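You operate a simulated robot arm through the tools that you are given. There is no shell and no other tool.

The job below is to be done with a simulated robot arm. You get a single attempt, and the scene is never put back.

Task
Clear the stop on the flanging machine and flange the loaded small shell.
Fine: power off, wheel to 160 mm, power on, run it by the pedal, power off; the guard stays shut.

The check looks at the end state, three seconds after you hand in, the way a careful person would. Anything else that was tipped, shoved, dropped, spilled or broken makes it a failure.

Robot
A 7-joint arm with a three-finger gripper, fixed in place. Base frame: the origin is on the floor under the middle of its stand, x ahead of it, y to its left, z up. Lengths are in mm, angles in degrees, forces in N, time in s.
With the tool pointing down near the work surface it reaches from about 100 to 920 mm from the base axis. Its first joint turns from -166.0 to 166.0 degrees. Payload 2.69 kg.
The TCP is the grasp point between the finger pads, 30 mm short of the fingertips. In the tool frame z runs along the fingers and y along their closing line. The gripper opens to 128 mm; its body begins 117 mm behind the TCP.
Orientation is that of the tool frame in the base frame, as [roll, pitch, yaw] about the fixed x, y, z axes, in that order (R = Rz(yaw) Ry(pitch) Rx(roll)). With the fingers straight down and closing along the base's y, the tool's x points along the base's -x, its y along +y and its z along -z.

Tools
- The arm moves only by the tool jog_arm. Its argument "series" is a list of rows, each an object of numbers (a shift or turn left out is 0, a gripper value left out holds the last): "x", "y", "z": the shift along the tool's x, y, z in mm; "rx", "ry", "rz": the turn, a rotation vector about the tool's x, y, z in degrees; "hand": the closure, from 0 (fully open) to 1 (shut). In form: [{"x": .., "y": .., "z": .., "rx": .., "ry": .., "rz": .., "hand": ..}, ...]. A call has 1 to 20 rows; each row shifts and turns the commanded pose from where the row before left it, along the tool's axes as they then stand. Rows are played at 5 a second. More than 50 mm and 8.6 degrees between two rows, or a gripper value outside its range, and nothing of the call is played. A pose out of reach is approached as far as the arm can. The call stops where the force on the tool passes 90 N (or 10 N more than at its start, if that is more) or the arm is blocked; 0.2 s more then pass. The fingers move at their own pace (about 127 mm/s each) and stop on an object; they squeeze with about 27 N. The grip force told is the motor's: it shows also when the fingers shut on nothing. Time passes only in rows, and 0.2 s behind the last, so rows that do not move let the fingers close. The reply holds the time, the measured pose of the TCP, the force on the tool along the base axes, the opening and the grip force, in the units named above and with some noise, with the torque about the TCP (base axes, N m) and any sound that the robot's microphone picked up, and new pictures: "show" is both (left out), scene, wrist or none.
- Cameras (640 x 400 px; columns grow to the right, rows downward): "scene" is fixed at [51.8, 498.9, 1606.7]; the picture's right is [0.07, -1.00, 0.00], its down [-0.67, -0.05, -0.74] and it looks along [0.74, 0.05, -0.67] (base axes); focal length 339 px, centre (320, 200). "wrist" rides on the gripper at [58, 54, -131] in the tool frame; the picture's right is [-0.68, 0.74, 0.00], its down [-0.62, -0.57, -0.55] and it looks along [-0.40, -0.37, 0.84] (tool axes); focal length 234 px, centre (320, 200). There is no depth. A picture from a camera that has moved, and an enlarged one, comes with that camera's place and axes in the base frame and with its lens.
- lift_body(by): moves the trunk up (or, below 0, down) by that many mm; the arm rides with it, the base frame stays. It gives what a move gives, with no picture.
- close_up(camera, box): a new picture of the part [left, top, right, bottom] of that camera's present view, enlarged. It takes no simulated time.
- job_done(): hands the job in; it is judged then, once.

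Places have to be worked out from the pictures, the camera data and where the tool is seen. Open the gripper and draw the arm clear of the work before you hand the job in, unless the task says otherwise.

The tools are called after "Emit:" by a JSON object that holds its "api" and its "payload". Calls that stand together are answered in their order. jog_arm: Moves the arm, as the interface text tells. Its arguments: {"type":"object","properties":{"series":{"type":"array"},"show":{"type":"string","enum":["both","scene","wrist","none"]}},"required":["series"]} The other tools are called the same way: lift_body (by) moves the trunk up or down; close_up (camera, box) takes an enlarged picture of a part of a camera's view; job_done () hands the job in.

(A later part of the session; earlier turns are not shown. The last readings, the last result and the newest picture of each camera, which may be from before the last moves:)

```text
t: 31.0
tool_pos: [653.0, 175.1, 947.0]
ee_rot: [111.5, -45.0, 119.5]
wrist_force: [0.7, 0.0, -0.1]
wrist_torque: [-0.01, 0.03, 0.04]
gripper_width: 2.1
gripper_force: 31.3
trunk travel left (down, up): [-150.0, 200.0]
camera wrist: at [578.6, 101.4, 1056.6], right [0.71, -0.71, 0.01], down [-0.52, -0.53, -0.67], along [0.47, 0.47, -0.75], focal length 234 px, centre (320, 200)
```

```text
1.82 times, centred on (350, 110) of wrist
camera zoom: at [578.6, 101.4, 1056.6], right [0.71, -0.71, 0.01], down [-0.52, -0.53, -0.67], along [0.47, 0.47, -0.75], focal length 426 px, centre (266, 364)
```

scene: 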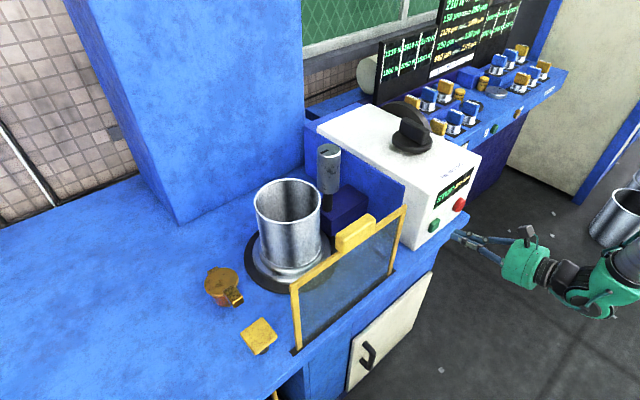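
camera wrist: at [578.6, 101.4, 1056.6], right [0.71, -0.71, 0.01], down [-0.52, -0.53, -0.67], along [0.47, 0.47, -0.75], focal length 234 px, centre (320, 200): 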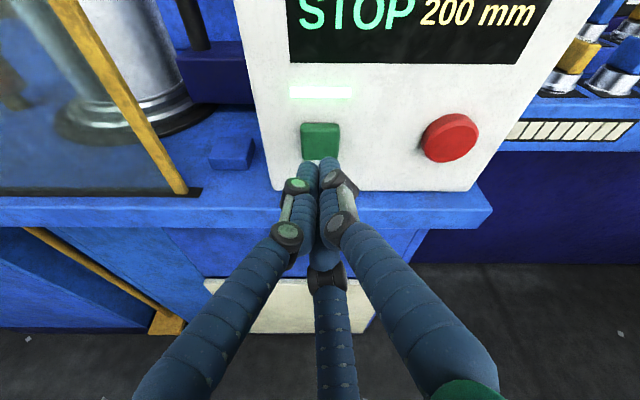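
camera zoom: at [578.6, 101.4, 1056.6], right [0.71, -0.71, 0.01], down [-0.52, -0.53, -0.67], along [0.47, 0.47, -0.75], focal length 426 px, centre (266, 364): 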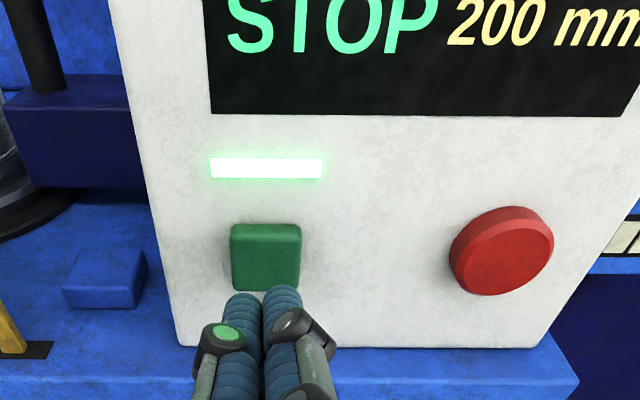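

Green is aligned just like red was. I advance in small steps to press the green button and watch the lamp.

Emit:
{"api": "jog_arm", "payload": {"series": [{"x": 1.9, "y": 1.77, "z": 9.66}, {"x": 1.9, "y": 1.77, "z": 9.66}, {"x": 1.9, "y": 1.77, "z": 9.66}, {"x": 0.95, "y": 0.89, "z": 4.83}, {"x": 0.95, "y": 0.89, "z": 4.83}, {"x": 0.57, "y": 0.53, "z": 2.9}, {"x": 0.57, "y": 0.53, "z": 2.9}], "show": "wrist"}}

```text
t: 32.6
tool_pos: [683.6, 207.8, 948.1]
ee_rot: [111.5, -44.9, 119.4]
wrist_force: [0.9, 0.6, 1.0]
wrist_torque: [0.03, 0.02, -0.02]
gripper_width: 2.0
gripper_force: 31.4
trunk travel left (down, up): [-150.0, 200.0]
camera wrist: at [610.7, 134.3, 1057.8], right [0.71, -0.71, 0.01], down [-0.52, -0.53, -0.66], along [0.47, 0.47, -0.75], focal length 234 px, centre (320, 200)
```

wrist: 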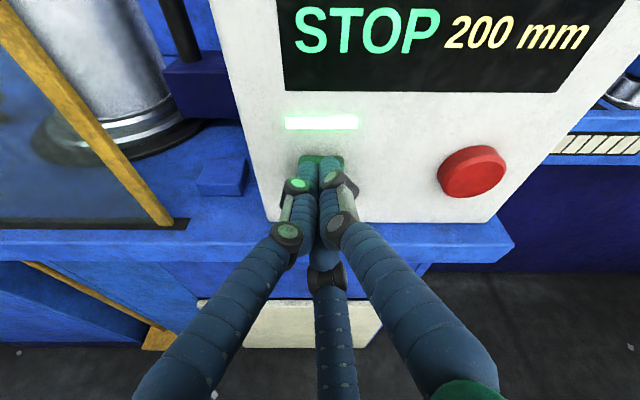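

No contact yet; continue forward a few millimetres.

Emit:
{"api": "jog_arm", "payload": {"series": [{"x": 0.57, "y": 0.53, "z": 2.9}, {"x": 0.57, "y": 0.53, "z": 2.9}, {"x": 0.57, "y": 0.53, "z": 2.9}], "show": "wrist"}}

```text
t: 33.4
tool_pos: [689.6, 213.8, 947.1]
ee_rot: [111.6, -45.0, 119.3]
wrist_force: [-8.8, -10.2, 1.0]
wrist_torque: [0.01, 0.02, 0.0]
gripper_width: 6.1
gripper_force: 31.8
trunk travel left (down, up): [-150.0, 200.0]
heard: click
camera wrist: at [616.3, 140.2, 1057.6], right [0.71, -0.71, 0.01], down [-0.52, -0.53, -0.66], along [0.47, 0.47, -0.75], focal length 234 px, centre (320, 200)
```

wrist: 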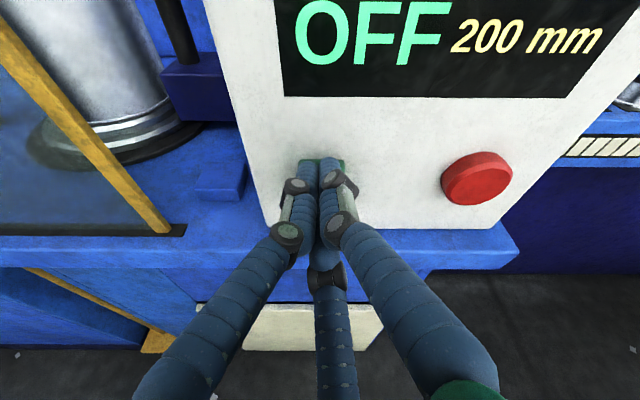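

The display now reads "OFF 200 mm" — green is the power toggle. I retract, rise above the box and bring the hand back to pointing straight down.

Emit:
{"api": "jog_arm", "payload": {"series": [{"x": -7.6, "y": -7.1, "z": -38.6}, {"x": -7.6, "y": -7.1, "z": -38.6}, {"x": 30.4, "y": 28.3, "z": -11.1}, {"x": 30.4, "y": 28.3, "z": -11.1}, {"x": 30.4, "y": 28.3, "z": -11.1}, {"x": 30.4, "y": 28.3, "z": -11.1}, {"x": 30.4, "y": 28.3, "z": -11.1}, {"x": 30.4, "y": 28.3, "z": -11.1}, {"x": 30.4, "y": 28.3, "z": -11.1}, {"rx": 5.68, "ry": -6.09}, {"rx": 5.68, "ry": -6.09}, {"rx": 5.68, "ry": -6.09}, {"rx": 5.68, "ry": -6.09}, {"rx": 5.68, "ry": -6.09}, {"rx": 5.68, "ry": -6.09}, {"rx": 5.68, "ry": -6.09}, {"rx": 5.68, "ry": -6.09}, {"rx": 5.68, "ry": -6.09}], "show": "both"}}

Emit:
{"api": "close_up", "payload": {"camera": "scene", "box": [370, 80, 490, 250]}}

```text
t: 37.2
tool_pos: [635.5, 157.8, 1248.9]
ee_rot: [-179.9, 0.0, 87.9]
wrist_force: [1.1, 0.3, -0.6]
wrist_torque: [-0.02, -0.04, -0.01]
gripper_width: 1.9
gripper_force: 31.4
trunk travel left (down, up): [-150.0, 200.0]
camera wrist: at [691.9, 215.7, 1378.5], right [0.71, -0.7, 0.0], down [-0.59, -0.59, 0.55], along [-0.39, -0.39, -0.83], focal length 234 px, centre (320, 200)
```

scene: 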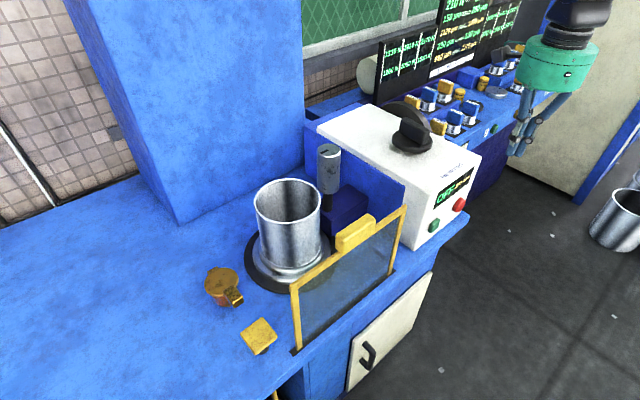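
wrist: 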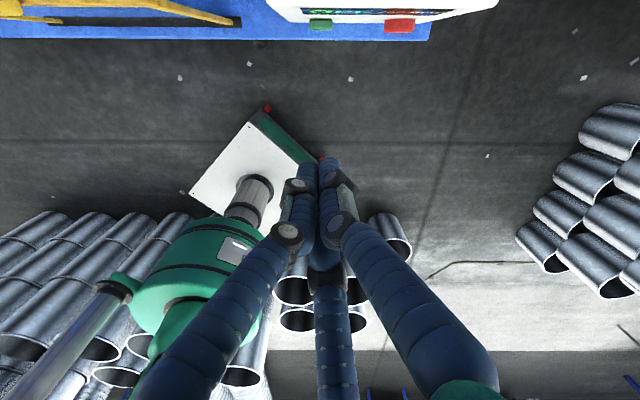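

```text
2.35 times, centred on (430, 165) of scene
camera zoom: at [51.8, 498.9, 1606.7], right [0.07, -1.0, 0.0], down [-0.67, -0.05, -0.74], along [0.74, 0.05, -0.67], focal length 797 px, centre (61, 282)
```

zoom: 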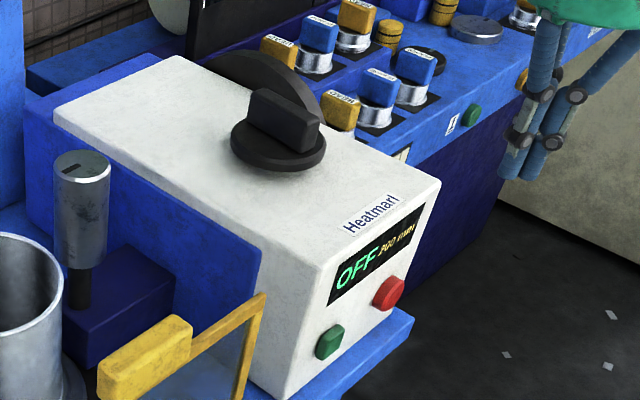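

Display confirmed "OFF 200 mm" from the scene camera too. Now I rotate the wrist to yaw ≈165°, open the hand and move above the knob, well clear of it, to measure the bar handle.

Emit:
{"api": "jog_arm", "payload": {"series": [{"rz": -8.55}, {"rz": -8.55}, {"rz": -8.55}, {"rz": -8.55}, {"rz": -8.55}, {"rz": -8.55}, {"rz": -8.55}, {"rz": -8.55}, {"rz": -8.55}, {"x": -29.3, "y": 33.1, "z": -6.2}, {"x": -29.3, "y": 33.1, "z": -6.2}, {"x": -29.3, "y": 33.1, "z": -6.2}, {"x": -29.3, "y": 33.1, "z": -6.2}, {"x": -29.3, "y": 33.1, "z": -6.2}], "show": "both"}}

Emit:
{"api": "close_up", "payload": {"camera": "wrist", "box": [220, 60, 480, 260]}}

```text
t: 40.2
tool_pos: [819.9, 280.7, 1278.1]
ee_rot: [-180.0, 0.0, 164.9]
wrist_force: [-0.4, -1.0, -0.2]
wrist_torque: [0.0, 0.01, -0.01]
gripper_width: 2.1
gripper_force: 31.5
trunk travel left (down, up): [-150.0, 200.0]
camera wrist: at [778.2, 348.7, 1408.7], right [0.84, 0.53, 0.0], down [0.45, -0.71, 0.55], along [0.29, -0.46, -0.84], focal length 234 px, centre (320, 200)
```

scene: 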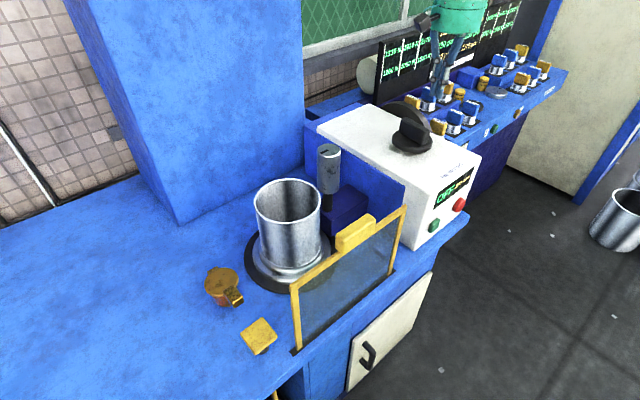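
wrist: 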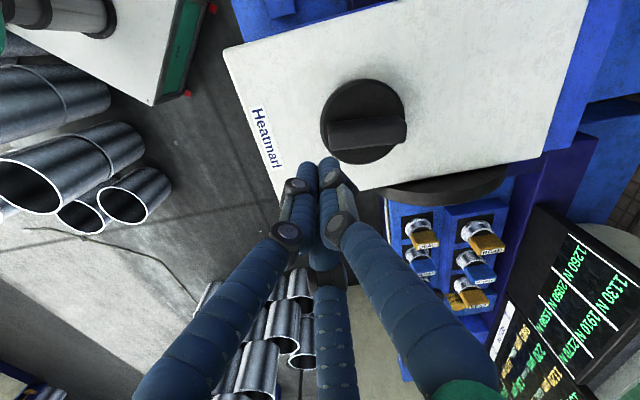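

```text
2.00 times, centred on (350, 160) of wrist
camera zoom: at [778.2, 348.7, 1408.7], right [0.84, 0.53, 0.0], down [0.45, -0.71, 0.55], along [0.29, -0.46, -0.84], focal length 468 px, centre (260, 280)
```

zoom: 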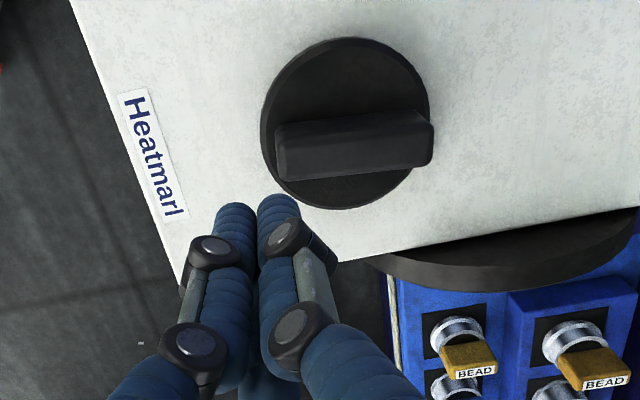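

The bar handle is centred at about (864, 308), top z≈1150, pointing at about 36° in the base frame. I open the hand, align the finger symmetry with the bar (yaw 156°) and move over its centre at the same height to test reach.

Emit:
{"api": "jog_arm", "payload": {"series": [{"rz": 4.5, "hand": 0}, {"rz": 4.5}, {"x": -14.7, "y": 21}, {"x": -14.7, "y": 21}, {}, {}], "show": "both"}}

Emit:
{"api": "close_up", "payload": {"camera": "wrist", "box": [220, 80, 480, 280]}}

```text
t: 41.6
tool_pos: [862.0, 308.0, 1279.0]
ee_rot: [180.0, 0.0, 155.9]
wrist_force: [-0.5, -0.6, 0.2]
wrist_torque: [-0.04, -0.03, -0.03]
gripper_width: 128.1
gripper_force: 0.1
trunk travel left (down, up): [-150.0, 200.0]
camera wrist: at [831.6, 380.5, 1410.4], right [0.92, 0.4, 0.0], down [0.33, -0.77, 0.55], along [0.22, -0.5, -0.84], focal length 234 px, centre (320, 200)
```

scene: 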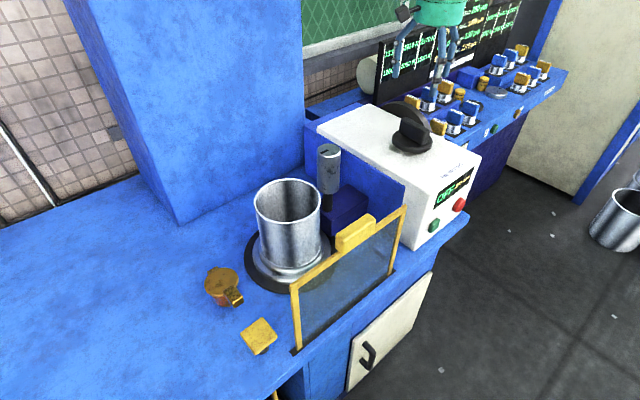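
wrist: 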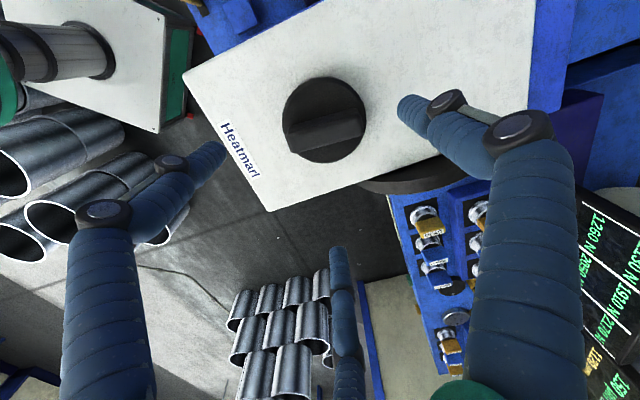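

```text
2.00 times, centred on (350, 180) of wrist
camera zoom: at [831.6, 380.5, 1410.4], right [0.92, 0.4, 0.0], down [0.33, -0.77, 0.55], along [0.22, -0.5, -0.84], focal length 468 px, centre (260, 240)
```

zoom: 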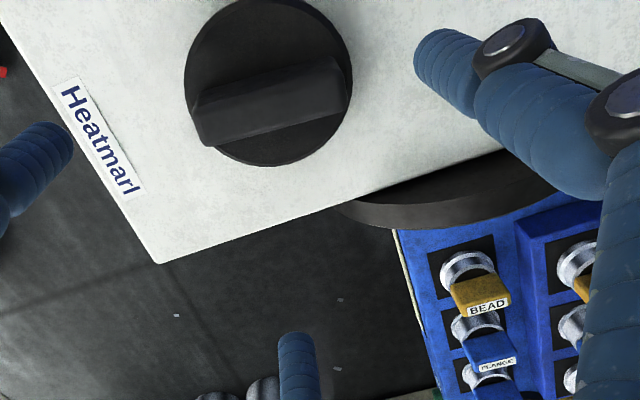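

Reach is fine. Knob centre reads about (867.5, 311). I shift by (5, 2.5) mm and descend so the tips straddle the bar just above the disc.

Emit:
{"api": "jog_arm", "payload": {"series": [{"x": -4, "y": 4.5, "z": 30}, {"z": 30}, {"z": 30}, {"z": 20}], "show": "both"}}

Emit:
{"api": "close_up", "payload": {"camera": "scene", "box": [360, 60, 480, 180]}}

Emit:
{"api": "close_up", "payload": {"camera": "wrist", "box": [220, 80, 480, 280]}}

```text
t: 42.6
tool_pos: [868.7, 308.6, 1168.6]
ee_rot: [180.0, 0.0, 155.8]
wrist_force: [0.1, 0.7, 0.1]
wrist_torque: [0.01, 0.01, 0.02]
gripper_width: 127.8
gripper_force: 0.1
trunk travel left (down, up): [-150.0, 200.0]
camera wrist: at [838.2, 382.1, 1298.9], right [0.92, 0.4, 0.0], down [0.33, -0.77, 0.55], along [0.22, -0.5, -0.84], focal length 234 px, centre (320, 200)
```

scene: 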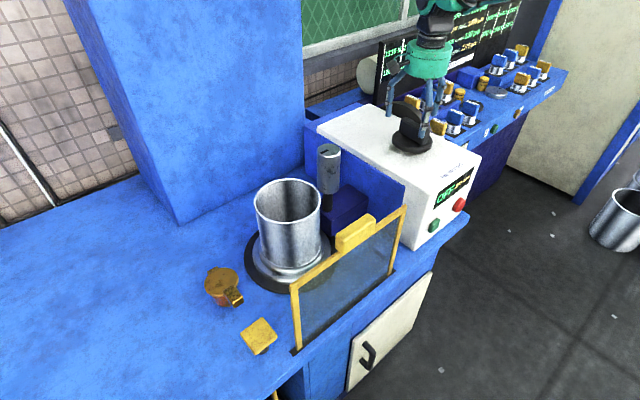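
wrist: 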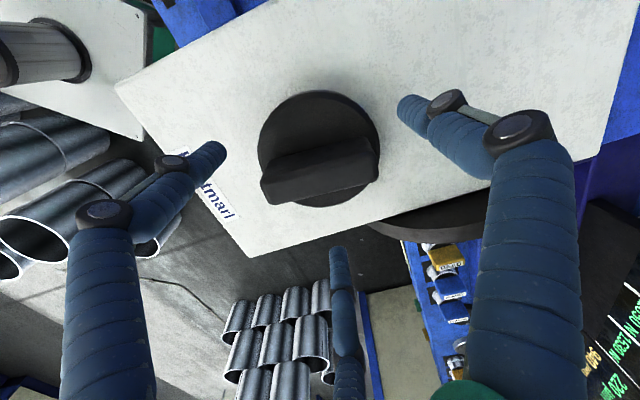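

```text
3.33 times, centred on (420, 120) of scene
camera zoom: at [51.8, 498.9, 1606.7], right [0.07, -1.0, 0.0], down [-0.67, -0.05, -0.74], along [0.74, 0.05, -0.67], focal length 1130 px, centre (-13, 467)
```

zoom: 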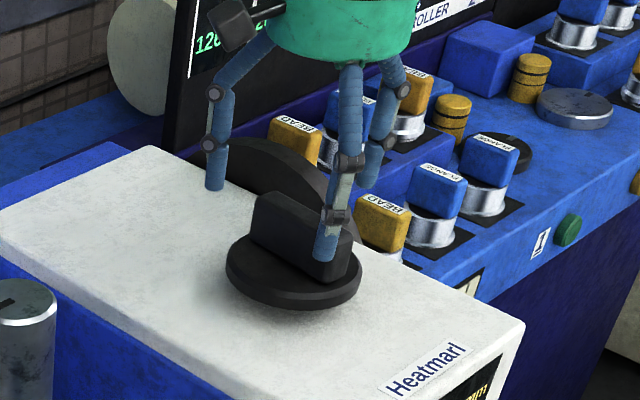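

```text
2.00 times, centred on (350, 180) of wrist
camera zoom: at [838.2, 382.1, 1298.9], right [0.92, 0.4, 0.0], down [0.33, -0.77, 0.55], along [0.22, -0.5, -0.84], focal length 468 px, centre (260, 240)
```

zoom: 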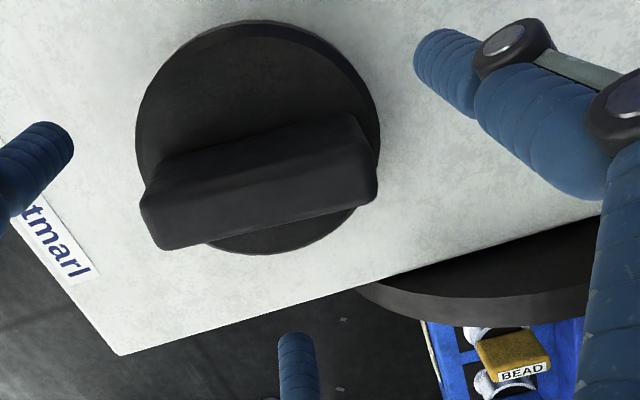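

The fingers straddle the bar with tips around 12 mm below its top and nothing touching. I descend another 22 mm and close the hand on the bar.

Emit:
{"api": "jog_arm", "payload": {"series": [{"x": -1.5, "y": -1, "z": 11}, {"z": 11}, {}], "show": "both"}}

Emit:
{"api": "close_up", "payload": {"camera": "scene", "box": [360, 60, 480, 180]}}

```text
t: 43.4
tool_pos: [870.6, 308.0, 1146.8]
ee_rot: [180.0, 0.0, 155.9]
wrist_force: [-0.1, -1.1, -0.2]
wrist_torque: [-0.02, 0.01, -0.02]
gripper_width: 128.1
gripper_force: 0.1
trunk travel left (down, up): [-150.0, 200.0]
camera wrist: at [839.3, 381.3, 1277.6], right [0.92, 0.4, 0.0], down [0.33, -0.77, 0.55], along [0.22, -0.5, -0.84], focal length 234 px, centre (320, 200)
```

scene: 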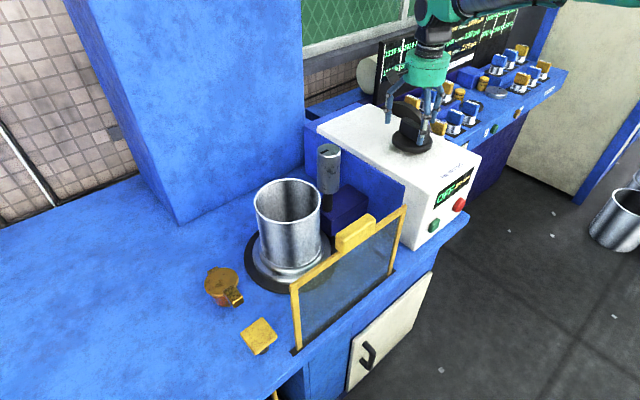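
wrist: 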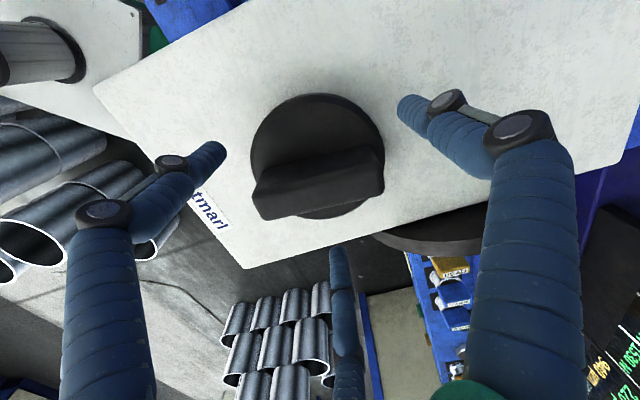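

```text
3.33 times, centred on (420, 120) of scene
camera zoom: at [51.8, 498.9, 1606.7], right [0.07, -1.0, 0.0], down [-0.67, -0.05, -0.74], along [0.74, 0.05, -0.67], focal length 1130 px, centre (-13, 467)
```

zoom: 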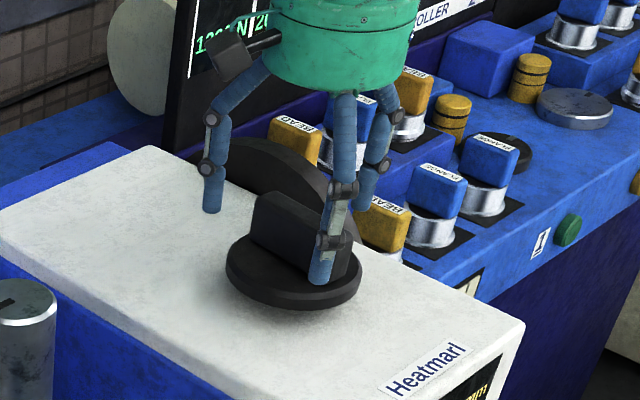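

Fingers surround the bar: one facing its long side, two on the other side near the ends. Closing now.

Emit:
{"api": "jog_arm", "payload": {"series": [{"hand": 0.5}, {"hand": 0.8}, {"hand": 1}, {}, {}, {}], "show": "both"}}

Emit:
{"api": "close_up", "payload": {"camera": "scene", "box": [360, 60, 480, 180]}}

Emit:
{"api": "close_up", "payload": {"camera": "scene", "box": [400, 140, 520, 230]}}

```text
t: 44.8
tool_pos: [870.1, 311.4, 1147.5]
ee_rot: [-179.9, 0.0, 155.9]
wrist_force: [-10.6, 41.3, 1.3]
wrist_torque: [1.3, -0.06, -0.18]
gripper_width: 38.6
gripper_force: 45.1
trunk travel left (down, up): [-150.0, 200.0]
camera wrist: at [837.9, 385.0, 1277.7], right [0.92, 0.4, 0.0], down [0.33, -0.77, 0.55], along [0.22, -0.5, -0.84], focal length 234 px, centre (320, 200)
```

scene: 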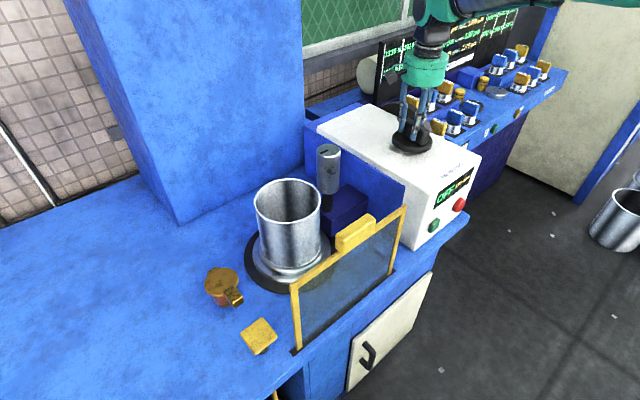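
wrist: 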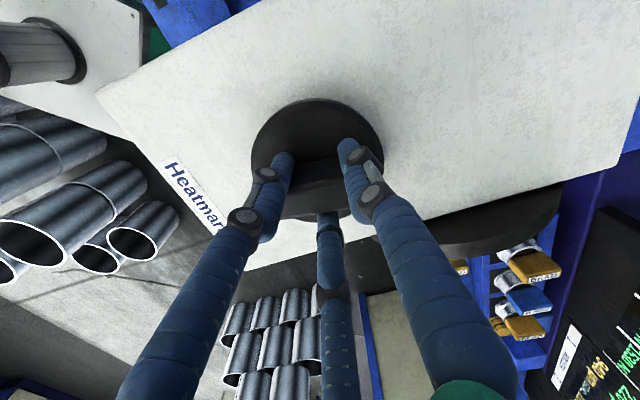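

```text
3.33 times, centred on (420, 120) of scene
camera zoom: at [51.8, 498.9, 1606.7], right [0.07, -1.0, 0.0], down [-0.67, -0.05, -0.74], along [0.74, 0.05, -0.67], focal length 1130 px, centre (-13, 467)
```

zoom: 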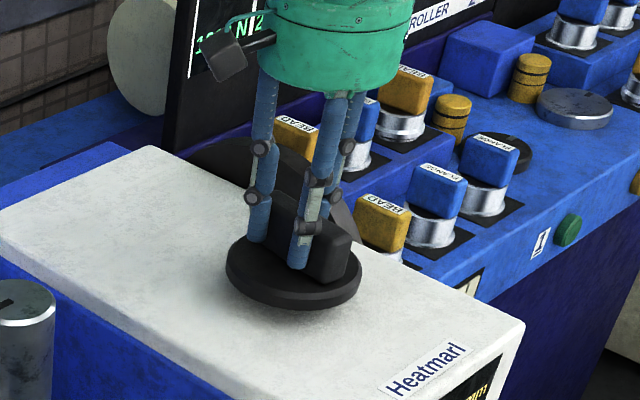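

```text
4.44 times, centred on (460, 185) of scene
camera zoom: at [51.8, 498.9, 1606.7], right [0.07, -1.0, 0.0], down [-0.67, -0.05, -0.74], along [0.74, 0.05, -0.67], focal length 1506 px, centre (-302, 267)
```

zoom: 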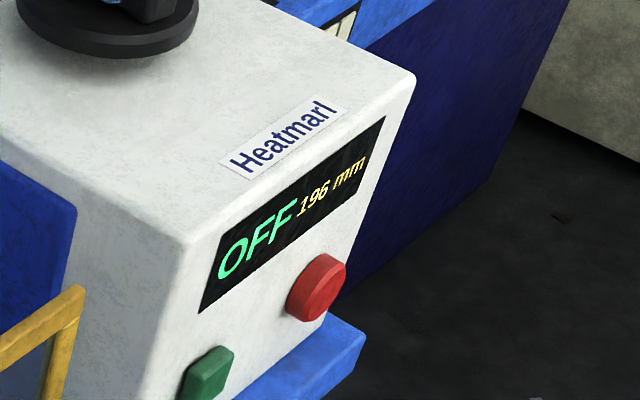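

Gripping nudged the wheel: the display now reads "OFF 196 mm", so the knob is the wheel and reads live. I relieve the side force by shifting slightly along +y and turn 5° clockwise (from above) to learn the ratio.

Emit:
{"api": "jog_arm", "payload": {"series": [{"x": 2, "y": 2}, {"x": 1, "y": 1}, {"rz": 2.5}, {"rz": 2.5}, {}, {}], "show": "none"}}

Emit:
{"api": "close_up", "payload": {"camera": "scene", "box": [400, 140, 520, 230]}}

```text
t: 46.2
tool_pos: [870.5, 312.2, 1147.2]
ee_rot: [180.0, 0.1, 150.9]
wrist_force: [8.9, 5.1, 2.7]
wrist_torque: [0.01, -0.31, 0.07]
gripper_width: 38.6
gripper_force: 45.1
trunk travel left (down, up): [-150.0, 200.0]
```

```text
4.44 times, centred on (460, 185) of scene
camera zoom: at [51.8, 498.9, 1606.7], right [0.07, -1.0, 0.0], down [-0.67, -0.05, -0.74], along [0.74, 0.05, -0.67], focal length 1506 px, centre (-302, 267)
```

zoom: 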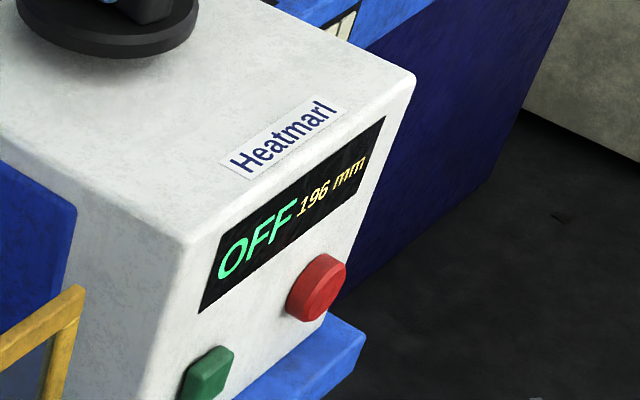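

Still about 196. I'll zoom harder on the display and turn 5° more clockwise.

Emit:
{"api": "jog_arm", "payload": {"series": [{"rz": 2.5}, {"rz": 2.5}, {}, {}], "show": "scene"}}

Emit:
{"api": "close_up", "payload": {"camera": "scene", "box": [430, 160, 480, 210]}}

Emit:
{"api": "close_up", "payload": {"camera": "scene", "box": [360, 60, 480, 180]}}

```text
t: 47.2
tool_pos: [870.7, 311.7, 1146.6]
ee_rot: [179.9, 0.0, 145.9]
wrist_force: [18.8, -0.7, 4.3]
wrist_torque: [-0.05, -0.68, 0.12]
gripper_width: 38.7
gripper_force: 45.1
trunk travel left (down, up): [-150.0, 200.0]
```

scene: 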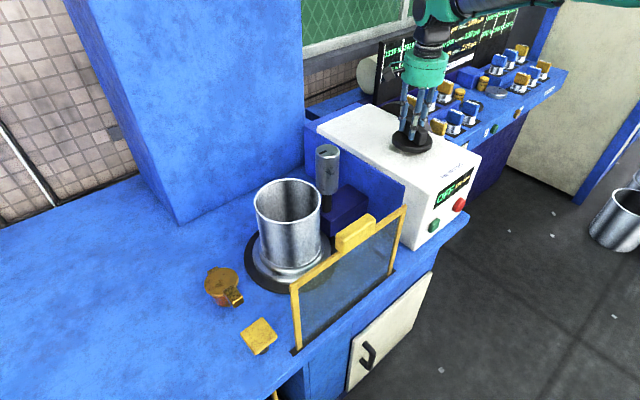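

```text
8.00 times, centred on (455, 185) of scene
camera zoom: at [51.8, 498.9, 1606.7], right [0.07, -1.0, 0.0], down [-0.67, -0.05, -0.74], along [0.74, 0.05, -0.67], focal length 2711 px, centre (-760, 320)
```

zoom: 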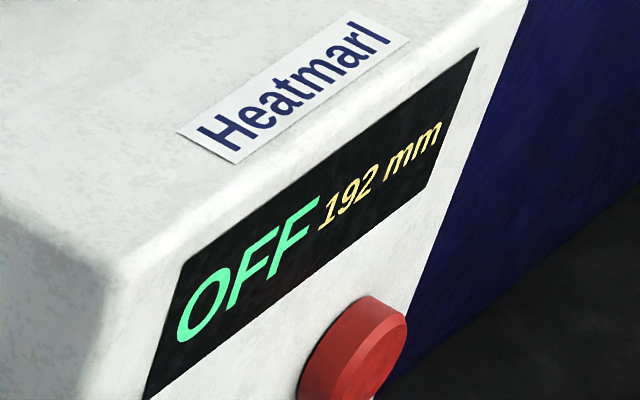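

```text
3.33 times, centred on (420, 120) of scene
camera zoom: at [51.8, 498.9, 1606.7], right [0.07, -1.0, 0.0], down [-0.67, -0.05, -0.74], along [0.74, 0.05, -0.67], focal length 1130 px, centre (-13, 467)
```

zoom: 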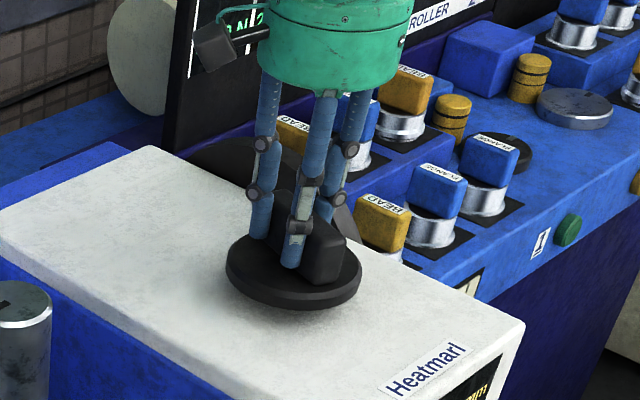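

Clockwise lowers it: now 192 mm. I continue clockwise 15° and read again.

Emit:
{"api": "jog_arm", "payload": {"series": [{"rz": 3}, {"rz": 3}, {"rz": 3}, {"rz": 3}, {"rz": 3}, {}, {}], "show": "none"}}

Emit:
{"api": "close_up", "payload": {"camera": "scene", "box": [430, 160, 480, 210]}}

Emit:
{"api": "close_up", "payload": {"camera": "scene", "box": [360, 60, 480, 180]}}

```text
t: 48.8
tool_pos: [871.0, 312.5, 1147.8]
ee_rot: [179.9, 0.0, 131.0]
wrist_force: [47.6, -6.4, 11.3]
wrist_torque: [-0.41, -1.47, 0.43]
gripper_width: 38.8
gripper_force: 45.0
trunk travel left (down, up): [-150.0, 200.0]
```

```text
8.00 times, centred on (455, 185) of scene
camera zoom: at [51.8, 498.9, 1606.7], right [0.07, -1.0, 0.0], down [-0.67, -0.05, -0.74], along [0.74, 0.05, -0.67], focal length 2711 px, centre (-760, 320)
```

zoom: 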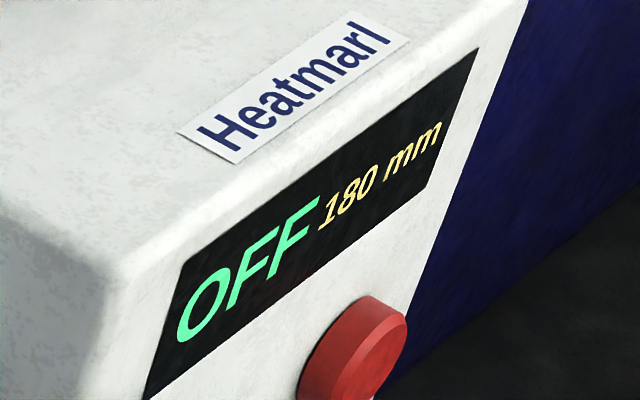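

```text
3.33 times, centred on (420, 120) of scene
camera zoom: at [51.8, 498.9, 1606.7], right [0.07, -1.0, 0.0], down [-0.67, -0.05, -0.74], along [0.74, 0.05, -0.67], focal length 1130 px, centre (-13, 467)
```

zoom: 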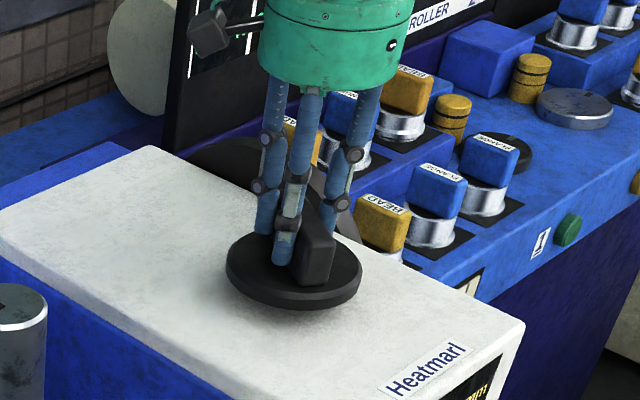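

Now 180 mm: ratio is about 0.8 mm per degree, so about 25° more. A 48 N side force has built up in +x, so I shift the hand ~3 mm that way and turn another 12°.

Emit:
{"api": "jog_arm", "payload": {"series": [{"x": -2.2, "y": 2.1}, {"rz": 3}, {"rz": 3}, {"rz": 3}, {"rz": 3}, {}, {}], "show": "none"}}

Emit:
{"api": "close_up", "payload": {"camera": "scene", "box": [430, 160, 480, 210]}}

```text
t: 50.4
tool_pos: [872.6, 311.1, 1146.7]
ee_rot: [180.0, 0.0, 119.0]
wrist_force: [30.0, -9.8, 15.6]
wrist_torque: [-0.47, -1.08, 0.21]
gripper_width: 38.5
gripper_force: 45.3
trunk travel left (down, up): [-150.0, 200.0]
```

```text
8.00 times, centred on (455, 185) of scene
camera zoom: at [51.8, 498.9, 1606.7], right [0.07, -1.0, 0.0], down [-0.67, -0.05, -0.74], along [0.74, 0.05, -0.67], focal length 2711 px, centre (-760, 320)
```

zoom: 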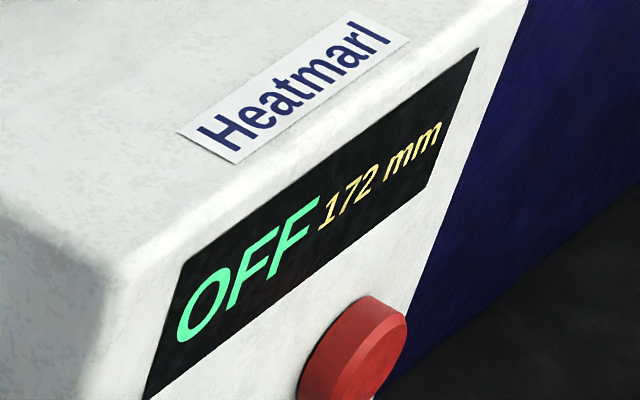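

172 mm. About 14° to go; I turn 12° with a small relieving shift, then fine-tune.

Emit:
{"api": "jog_arm", "payload": {"series": [{"x": -1.6, "y": 1.4}, {"rz": 3}, {"rz": 3}, {"rz": 3}, {"rz": 2}, {}, {}], "show": "none"}}

Emit:
{"api": "close_up", "payload": {"camera": "scene", "box": [430, 160, 480, 210]}}

```text
t: 52.0
tool_pos: [873.6, 310.5, 1148.4]
ee_rot: [179.9, 0.1, 107.9]
wrist_force: [18.4, -9.4, 9.5]
wrist_torque: [-0.43, -0.73, 0.17]
gripper_width: 38.9
gripper_force: 44.5
trunk travel left (down, up): [-150.0, 200.0]
```

```text
8.00 times, centred on (455, 185) of scene
camera zoom: at [51.8, 498.9, 1606.7], right [0.07, -1.0, 0.0], down [-0.67, -0.05, -0.74], along [0.74, 0.05, -0.67], focal length 2711 px, centre (-760, 320)
```

zoom: 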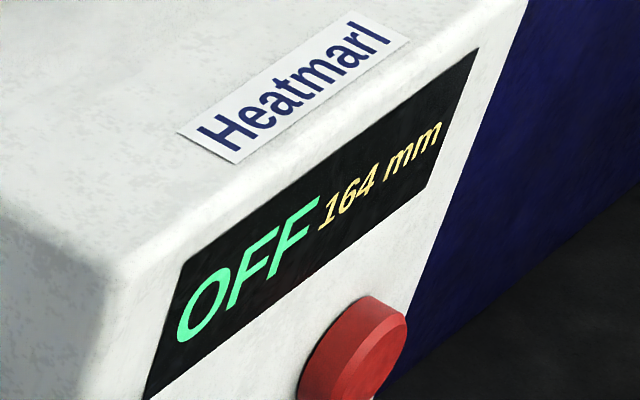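

164 mm. Turning about 3.5° more clockwise should land in the middle of the 160 step.

Emit:
{"api": "jog_arm", "payload": {"series": [{"rz": 1.5}, {"rz": 1.0}, {}, {}], "show": "none"}}

Emit:
{"api": "close_up", "payload": {"camera": "scene", "box": [430, 160, 480, 210]}}

```text
t: 53.0
tool_pos: [873.6, 309.4, 1147.2]
ee_rot: [-180.0, 0.0, 105.4]
wrist_force: [20.8, -10.6, 8.2]
wrist_torque: [-0.51, -0.71, 0.29]
gripper_width: 38.7
gripper_force: 44.8
trunk travel left (down, up): [-150.0, 200.0]
```

```text
8.00 times, centred on (455, 185) of scene
camera zoom: at [51.8, 498.9, 1606.7], right [0.07, -1.0, 0.0], down [-0.67, -0.05, -0.74], along [0.74, 0.05, -0.67], focal length 2711 px, centre (-760, 320)
```

zoom: 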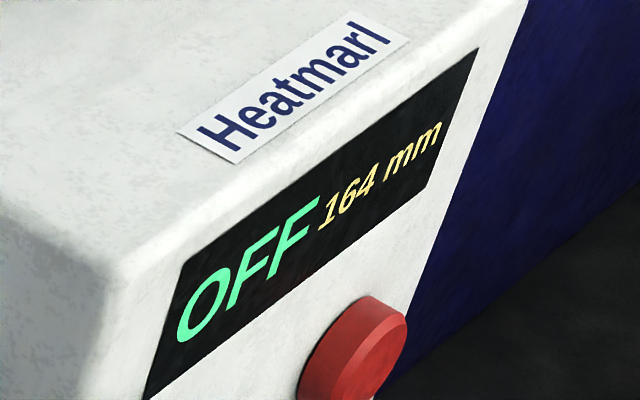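

Still 164; a further 1.5°.

Emit:
{"api": "jog_arm", "payload": {"series": [{"rz": 0.8}, {"rz": 0.7}, {}, {}], "show": "none"}}

Emit:
{"api": "close_up", "payload": {"camera": "scene", "box": [430, 160, 480, 210]}}

```text
t: 54.0
tool_pos: [873.3, 309.3, 1145.9]
ee_rot: [180.0, -0.1, 104.0]
wrist_force: [21.0, -12.6, 7.5]
wrist_torque: [-0.52, -0.67, 0.27]
gripper_width: 38.7
gripper_force: 44.9
trunk travel left (down, up): [-150.0, 200.0]
```

```text
8.00 times, centred on (455, 185) of scene
camera zoom: at [51.8, 498.9, 1606.7], right [0.07, -1.0, 0.0], down [-0.67, -0.05, -0.74], along [0.74, 0.05, -0.67], focal length 2711 px, centre (-760, 320)
```

zoom: 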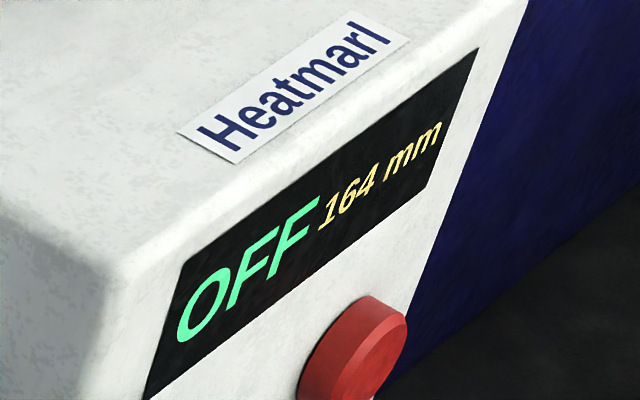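

The data fit about 6° per 4 mm step, so 160 should be centred near yaw 99.5°. I turn 4.5° more.

Emit:
{"api": "jog_arm", "payload": {"series": [{"rz": 1.5}, {"rz": 1.5}, {"rz": 1.5}, {}, {}], "show": "none"}}

Emit:
{"api": "close_up", "payload": {"camera": "scene", "box": [430, 160, 480, 210]}}

```text
t: 55.2
tool_pos: [875.6, 310.4, 1146.2]
ee_rot: [-180.0, 0.0, 99.3]
wrist_force: [23.9, -18.3, 4.0]
wrist_torque: [-0.68, -0.81, 0.24]
gripper_width: 38.9
gripper_force: 45.7
trunk travel left (down, up): [-150.0, 200.0]
```

```text
8.00 times, centred on (455, 185) of scene
camera zoom: at [51.8, 498.9, 1606.7], right [0.07, -1.0, 0.0], down [-0.67, -0.05, -0.74], along [0.74, 0.05, -0.67], focal length 2711 px, centre (-760, 320)
```

zoom: 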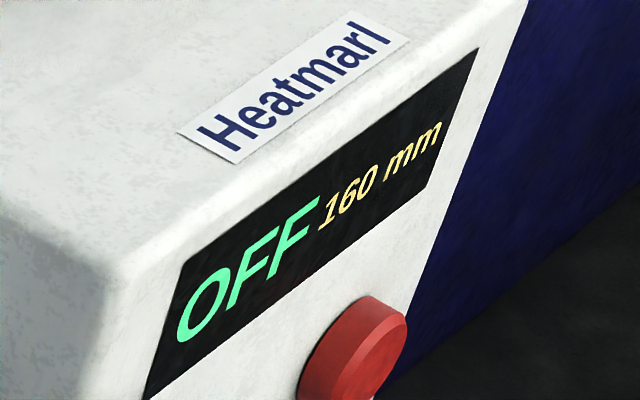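

Display reads "OFF 160 mm". I relieve the residual side force slightly and then open the hand, checking that the reading stays.

Emit:
{"api": "jog_arm", "payload": {"series": [{"x": -1.4, "y": 1.3}, {}, {}], "show": "none"}}

Emit:
{"api": "close_up", "payload": {"camera": "scene", "box": [430, 160, 480, 210]}}

```text
t: 56.0
tool_pos: [873.8, 309.5, 1146.9]
ee_rot: [-179.9, 0.0, 99.4]
wrist_force: [7.5, -8.3, 2.6]
wrist_torque: [-0.14, 0.29, 0.16]
gripper_width: 38.9
gripper_force: 45.0
trunk travel left (down, up): [-150.0, 200.0]
```

```text
8.00 times, centred on (455, 185) of scene
camera zoom: at [51.8, 498.9, 1606.7], right [0.07, -1.0, 0.0], down [-0.67, -0.05, -0.74], along [0.74, 0.05, -0.67], focal length 2711 px, centre (-760, 320)
```

zoom: 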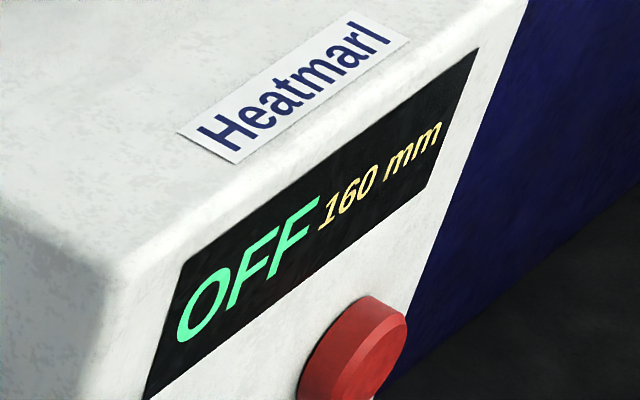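

Still 160 mm with little side force. Opening the hand and checking.

Emit:
{"api": "jog_arm", "payload": {"series": [{"hand": 0.55}, {"hand": 0.3}, {"hand": 0}, {}, {}, {}], "show": "both"}}

Emit:
{"api": "close_up", "payload": {"camera": "scene", "box": [430, 160, 480, 210]}}

Emit:
{"api": "close_up", "payload": {"camera": "scene", "box": [360, 60, 480, 180]}}

```text
t: 57.4
tool_pos: [875.0, 309.9, 1147.2]
ee_rot: [180.0, 0.0, 99.4]
wrist_force: [-0.2, -0.3, -0.5]
wrist_torque: [0.01, -0.02, 0.0]
gripper_width: 128.0
gripper_force: 0.1
trunk travel left (down, up): [-150.0, 200.0]
camera wrist: at [919.6, 376.3, 1278.1], right [0.84, -0.55, 0.0], down [-0.46, -0.7, 0.55], along [-0.3, -0.46, -0.84], focal length 234 px, centre (320, 200)
```

scene: 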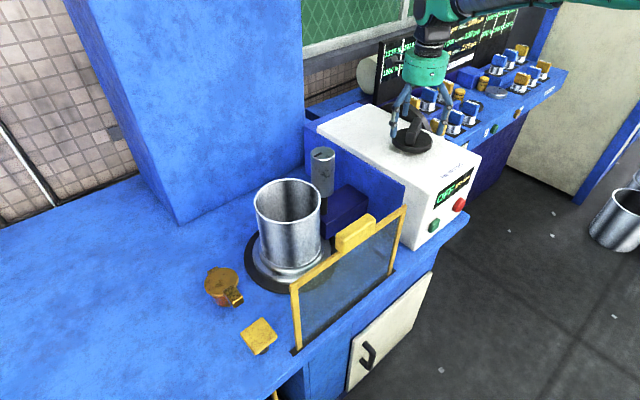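
wrist: 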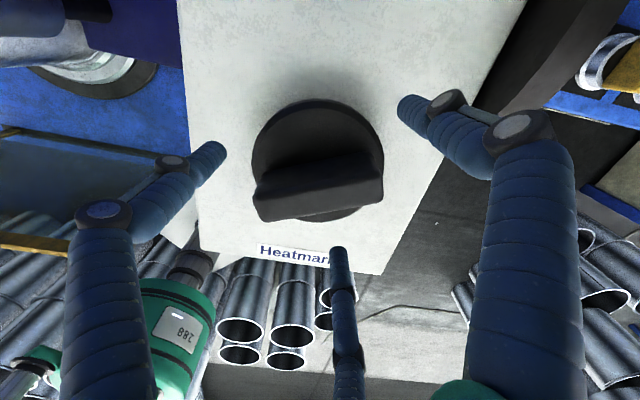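

```text
8.00 times, centred on (455, 185) of scene
camera zoom: at [51.8, 498.9, 1606.7], right [0.07, -1.0, 0.0], down [-0.67, -0.05, -0.74], along [0.74, 0.05, -0.67], focal length 2711 px, centre (-760, 320)
```

zoom: 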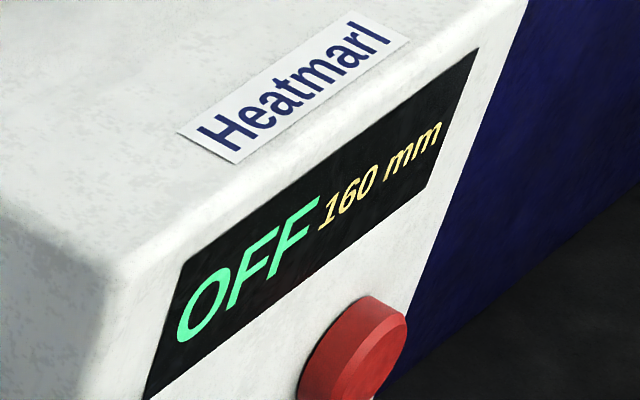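

```text
3.33 times, centred on (420, 120) of scene
camera zoom: at [51.8, 498.9, 1606.7], right [0.07, -1.0, 0.0], down [-0.67, -0.05, -0.74], along [0.74, 0.05, -0.67], focal length 1130 px, centre (-13, 467)
```

zoom: 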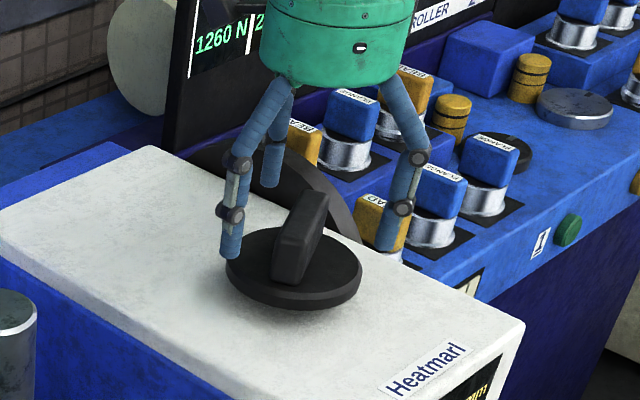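

160 mm holds and the roller has moved to the shell. I raise the hand clear, close it and return to the space in front of the box.

Emit:
{"api": "jog_arm", "payload": {"series": [{"z": -44}, {"z": -44}, {"z": -44}, {"x": -18.25, "y": -38.9, "hand": 1}, {"x": -18.25, "y": -38.9}, {"x": -18.25, "y": -38.9}, {"x": -18.25, "y": -38.9}, {"x": -18.25, "y": -38.9}, {"x": -18.25, "y": -38.9}, {"x": -18.25, "y": -38.9}, {"x": -18.25, "y": -38.9}, {"rz": 5.7}, {"rz": 5.7}], "show": "none"}}

Emit:
{"api": "jog_arm", "payload": {"series": [{"rx": -5.68, "ry": 6.09}, {"rx": -5.68, "ry": 6.09}, {"rx": -5.68, "ry": 6.09}, {"rx": -5.68, "ry": 6.09}, {"rx": -5.68, "ry": 6.09}, {"rx": -5.68, "ry": 6.09}, {"rx": -5.68, "ry": 6.09}, {"rx": -5.68, "ry": 6.09}, {"rx": -5.68, "ry": 6.09}], "show": "both"}}

```text
t: 60.2
tool_pos: [592.6, 114.6, 1279.2]
ee_rot: [-179.9, 0.0, 88.0]
wrist_force: [0.2, -0.3, -0.4]
wrist_torque: [-0.01, 0.01, -0.01]
gripper_width: 2.4
gripper_force: 27.0
trunk travel left (down, up): [-150.0, 200.0]
```

```text
t: 62.2
tool_pos: [592.3, 114.9, 1280.2]
ee_rot: [111.3, -44.9, 119.4]
wrist_force: [0.4, 0.5, 0.4]
wrist_torque: [-0.01, 0.03, -0.02]
gripper_width: 2.3
gripper_force: 26.9
trunk travel left (down, up): [-150.0, 200.0]
camera wrist: at [517.4, 40.9, 1390.0], right [0.71, -0.71, 0.01], down [-0.52, -0.53, -0.67], along [0.48, 0.47, -0.75], focal length 234 px, centre (320, 200)
```

scene: 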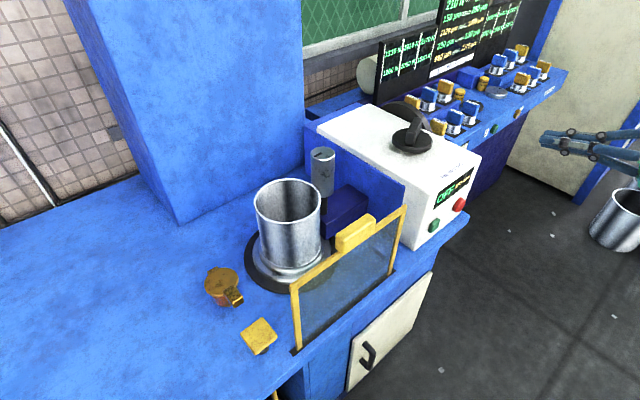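
wrist: 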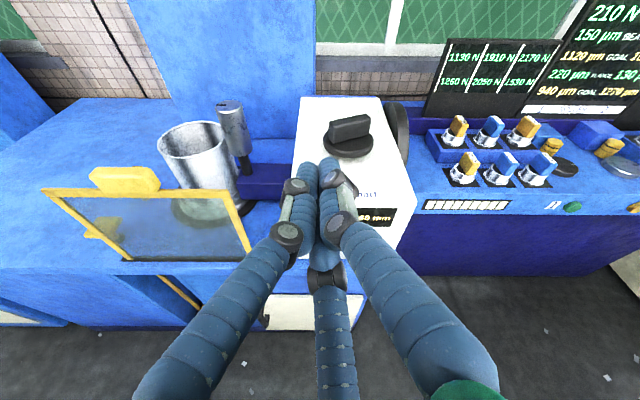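

Aligned with the green button's column at height. I go down to the earlier standoff and look before pressing.

Emit:
{"api": "jog_arm", "payload": {"series": [{"x": -27.5, "y": -25.6, "z": 21.0}, {"x": -27.5, "y": -25.6, "z": 21.0}, {"x": -27.5, "y": -25.6, "z": 21.0}, {"x": -27.5, "y": -25.6, "z": 21.0}, {"x": -27.5, "y": -25.6, "z": 21.0}, {"x": -27.5, "y": -25.6, "z": 21.0}, {"x": -27.5, "y": -25.6, "z": 21.0}, {"x": -27.5, "y": -25.6, "z": 21.0}], "show": "wrist"}}

```text
t: 64.0
tool_pos: [653.2, 175.3, 944.0]
ee_rot: [111.4, -44.9, 119.6]
wrist_force: [-0.2, -0.7, -0.6]
wrist_torque: [-0.04, 0.04, -0.01]
gripper_width: 2.1
gripper_force: 26.7
trunk travel left (down, up): [-150.0, 200.0]
camera wrist: at [578.5, 101.3, 1054.8], right [0.71, -0.71, 0.01], down [-0.52, -0.53, -0.67], along [0.47, 0.47, -0.75], focal length 234 px, centre (320, 200)
```

wrist: 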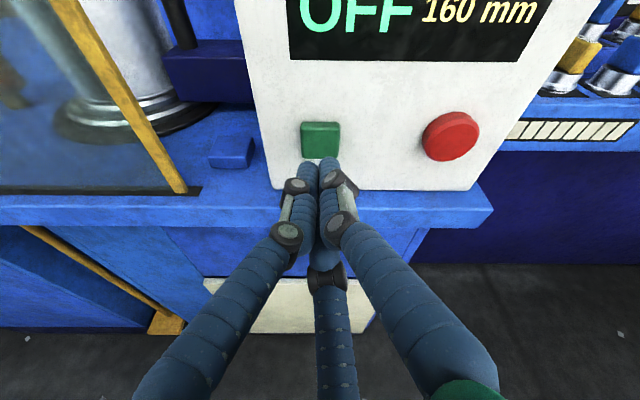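

Same standoff as before (3 mm lower, which I correct). Pressing green to switch power on.

Emit:
{"api": "jog_arm", "payload": {"series": [{"x": 4.0, "y": 3.77, "z": 8.9}, {"x": 1.9, "y": 1.77, "z": 9.66}, {"x": 1.9, "y": 1.77, "z": 9.66}, {"x": 0.95, "y": 0.89, "z": 4.83}, {"x": 0.95, "y": 0.89, "z": 4.83}, {"x": 0.57, "y": 0.53, "z": 2.9}, {"x": 0.57, "y": 0.53, "z": 2.9}, {"x": 0.57, "y": 0.53, "z": 2.9}, {"x": 0.57, "y": 0.53, "z": 2.9}, {"x": 0.57, "y": 0.53, "z": 2.9}], "show": "wrist"}}

```text
t: 66.2
tool_pos: [690.3, 212.4, 947.9]
ee_rot: [111.7, -45.0, 119.4]
wrist_force: [-3.9, -6.2, 0.3]
wrist_torque: [0.04, 0.03, -0.06]
gripper_width: 6.1
gripper_force: 31.7
trunk travel left (down, up): [-150.0, 200.0]
heard: click
camera wrist: at [615.8, 139.1, 1058.2], right [0.71, -0.71, 0.01], down [-0.52, -0.53, -0.66], along [0.47, 0.47, -0.75], focal length 234 px, centre (320, 200)
```

wrist: 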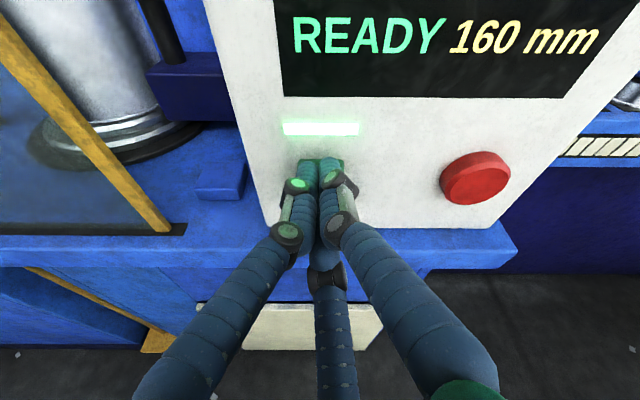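

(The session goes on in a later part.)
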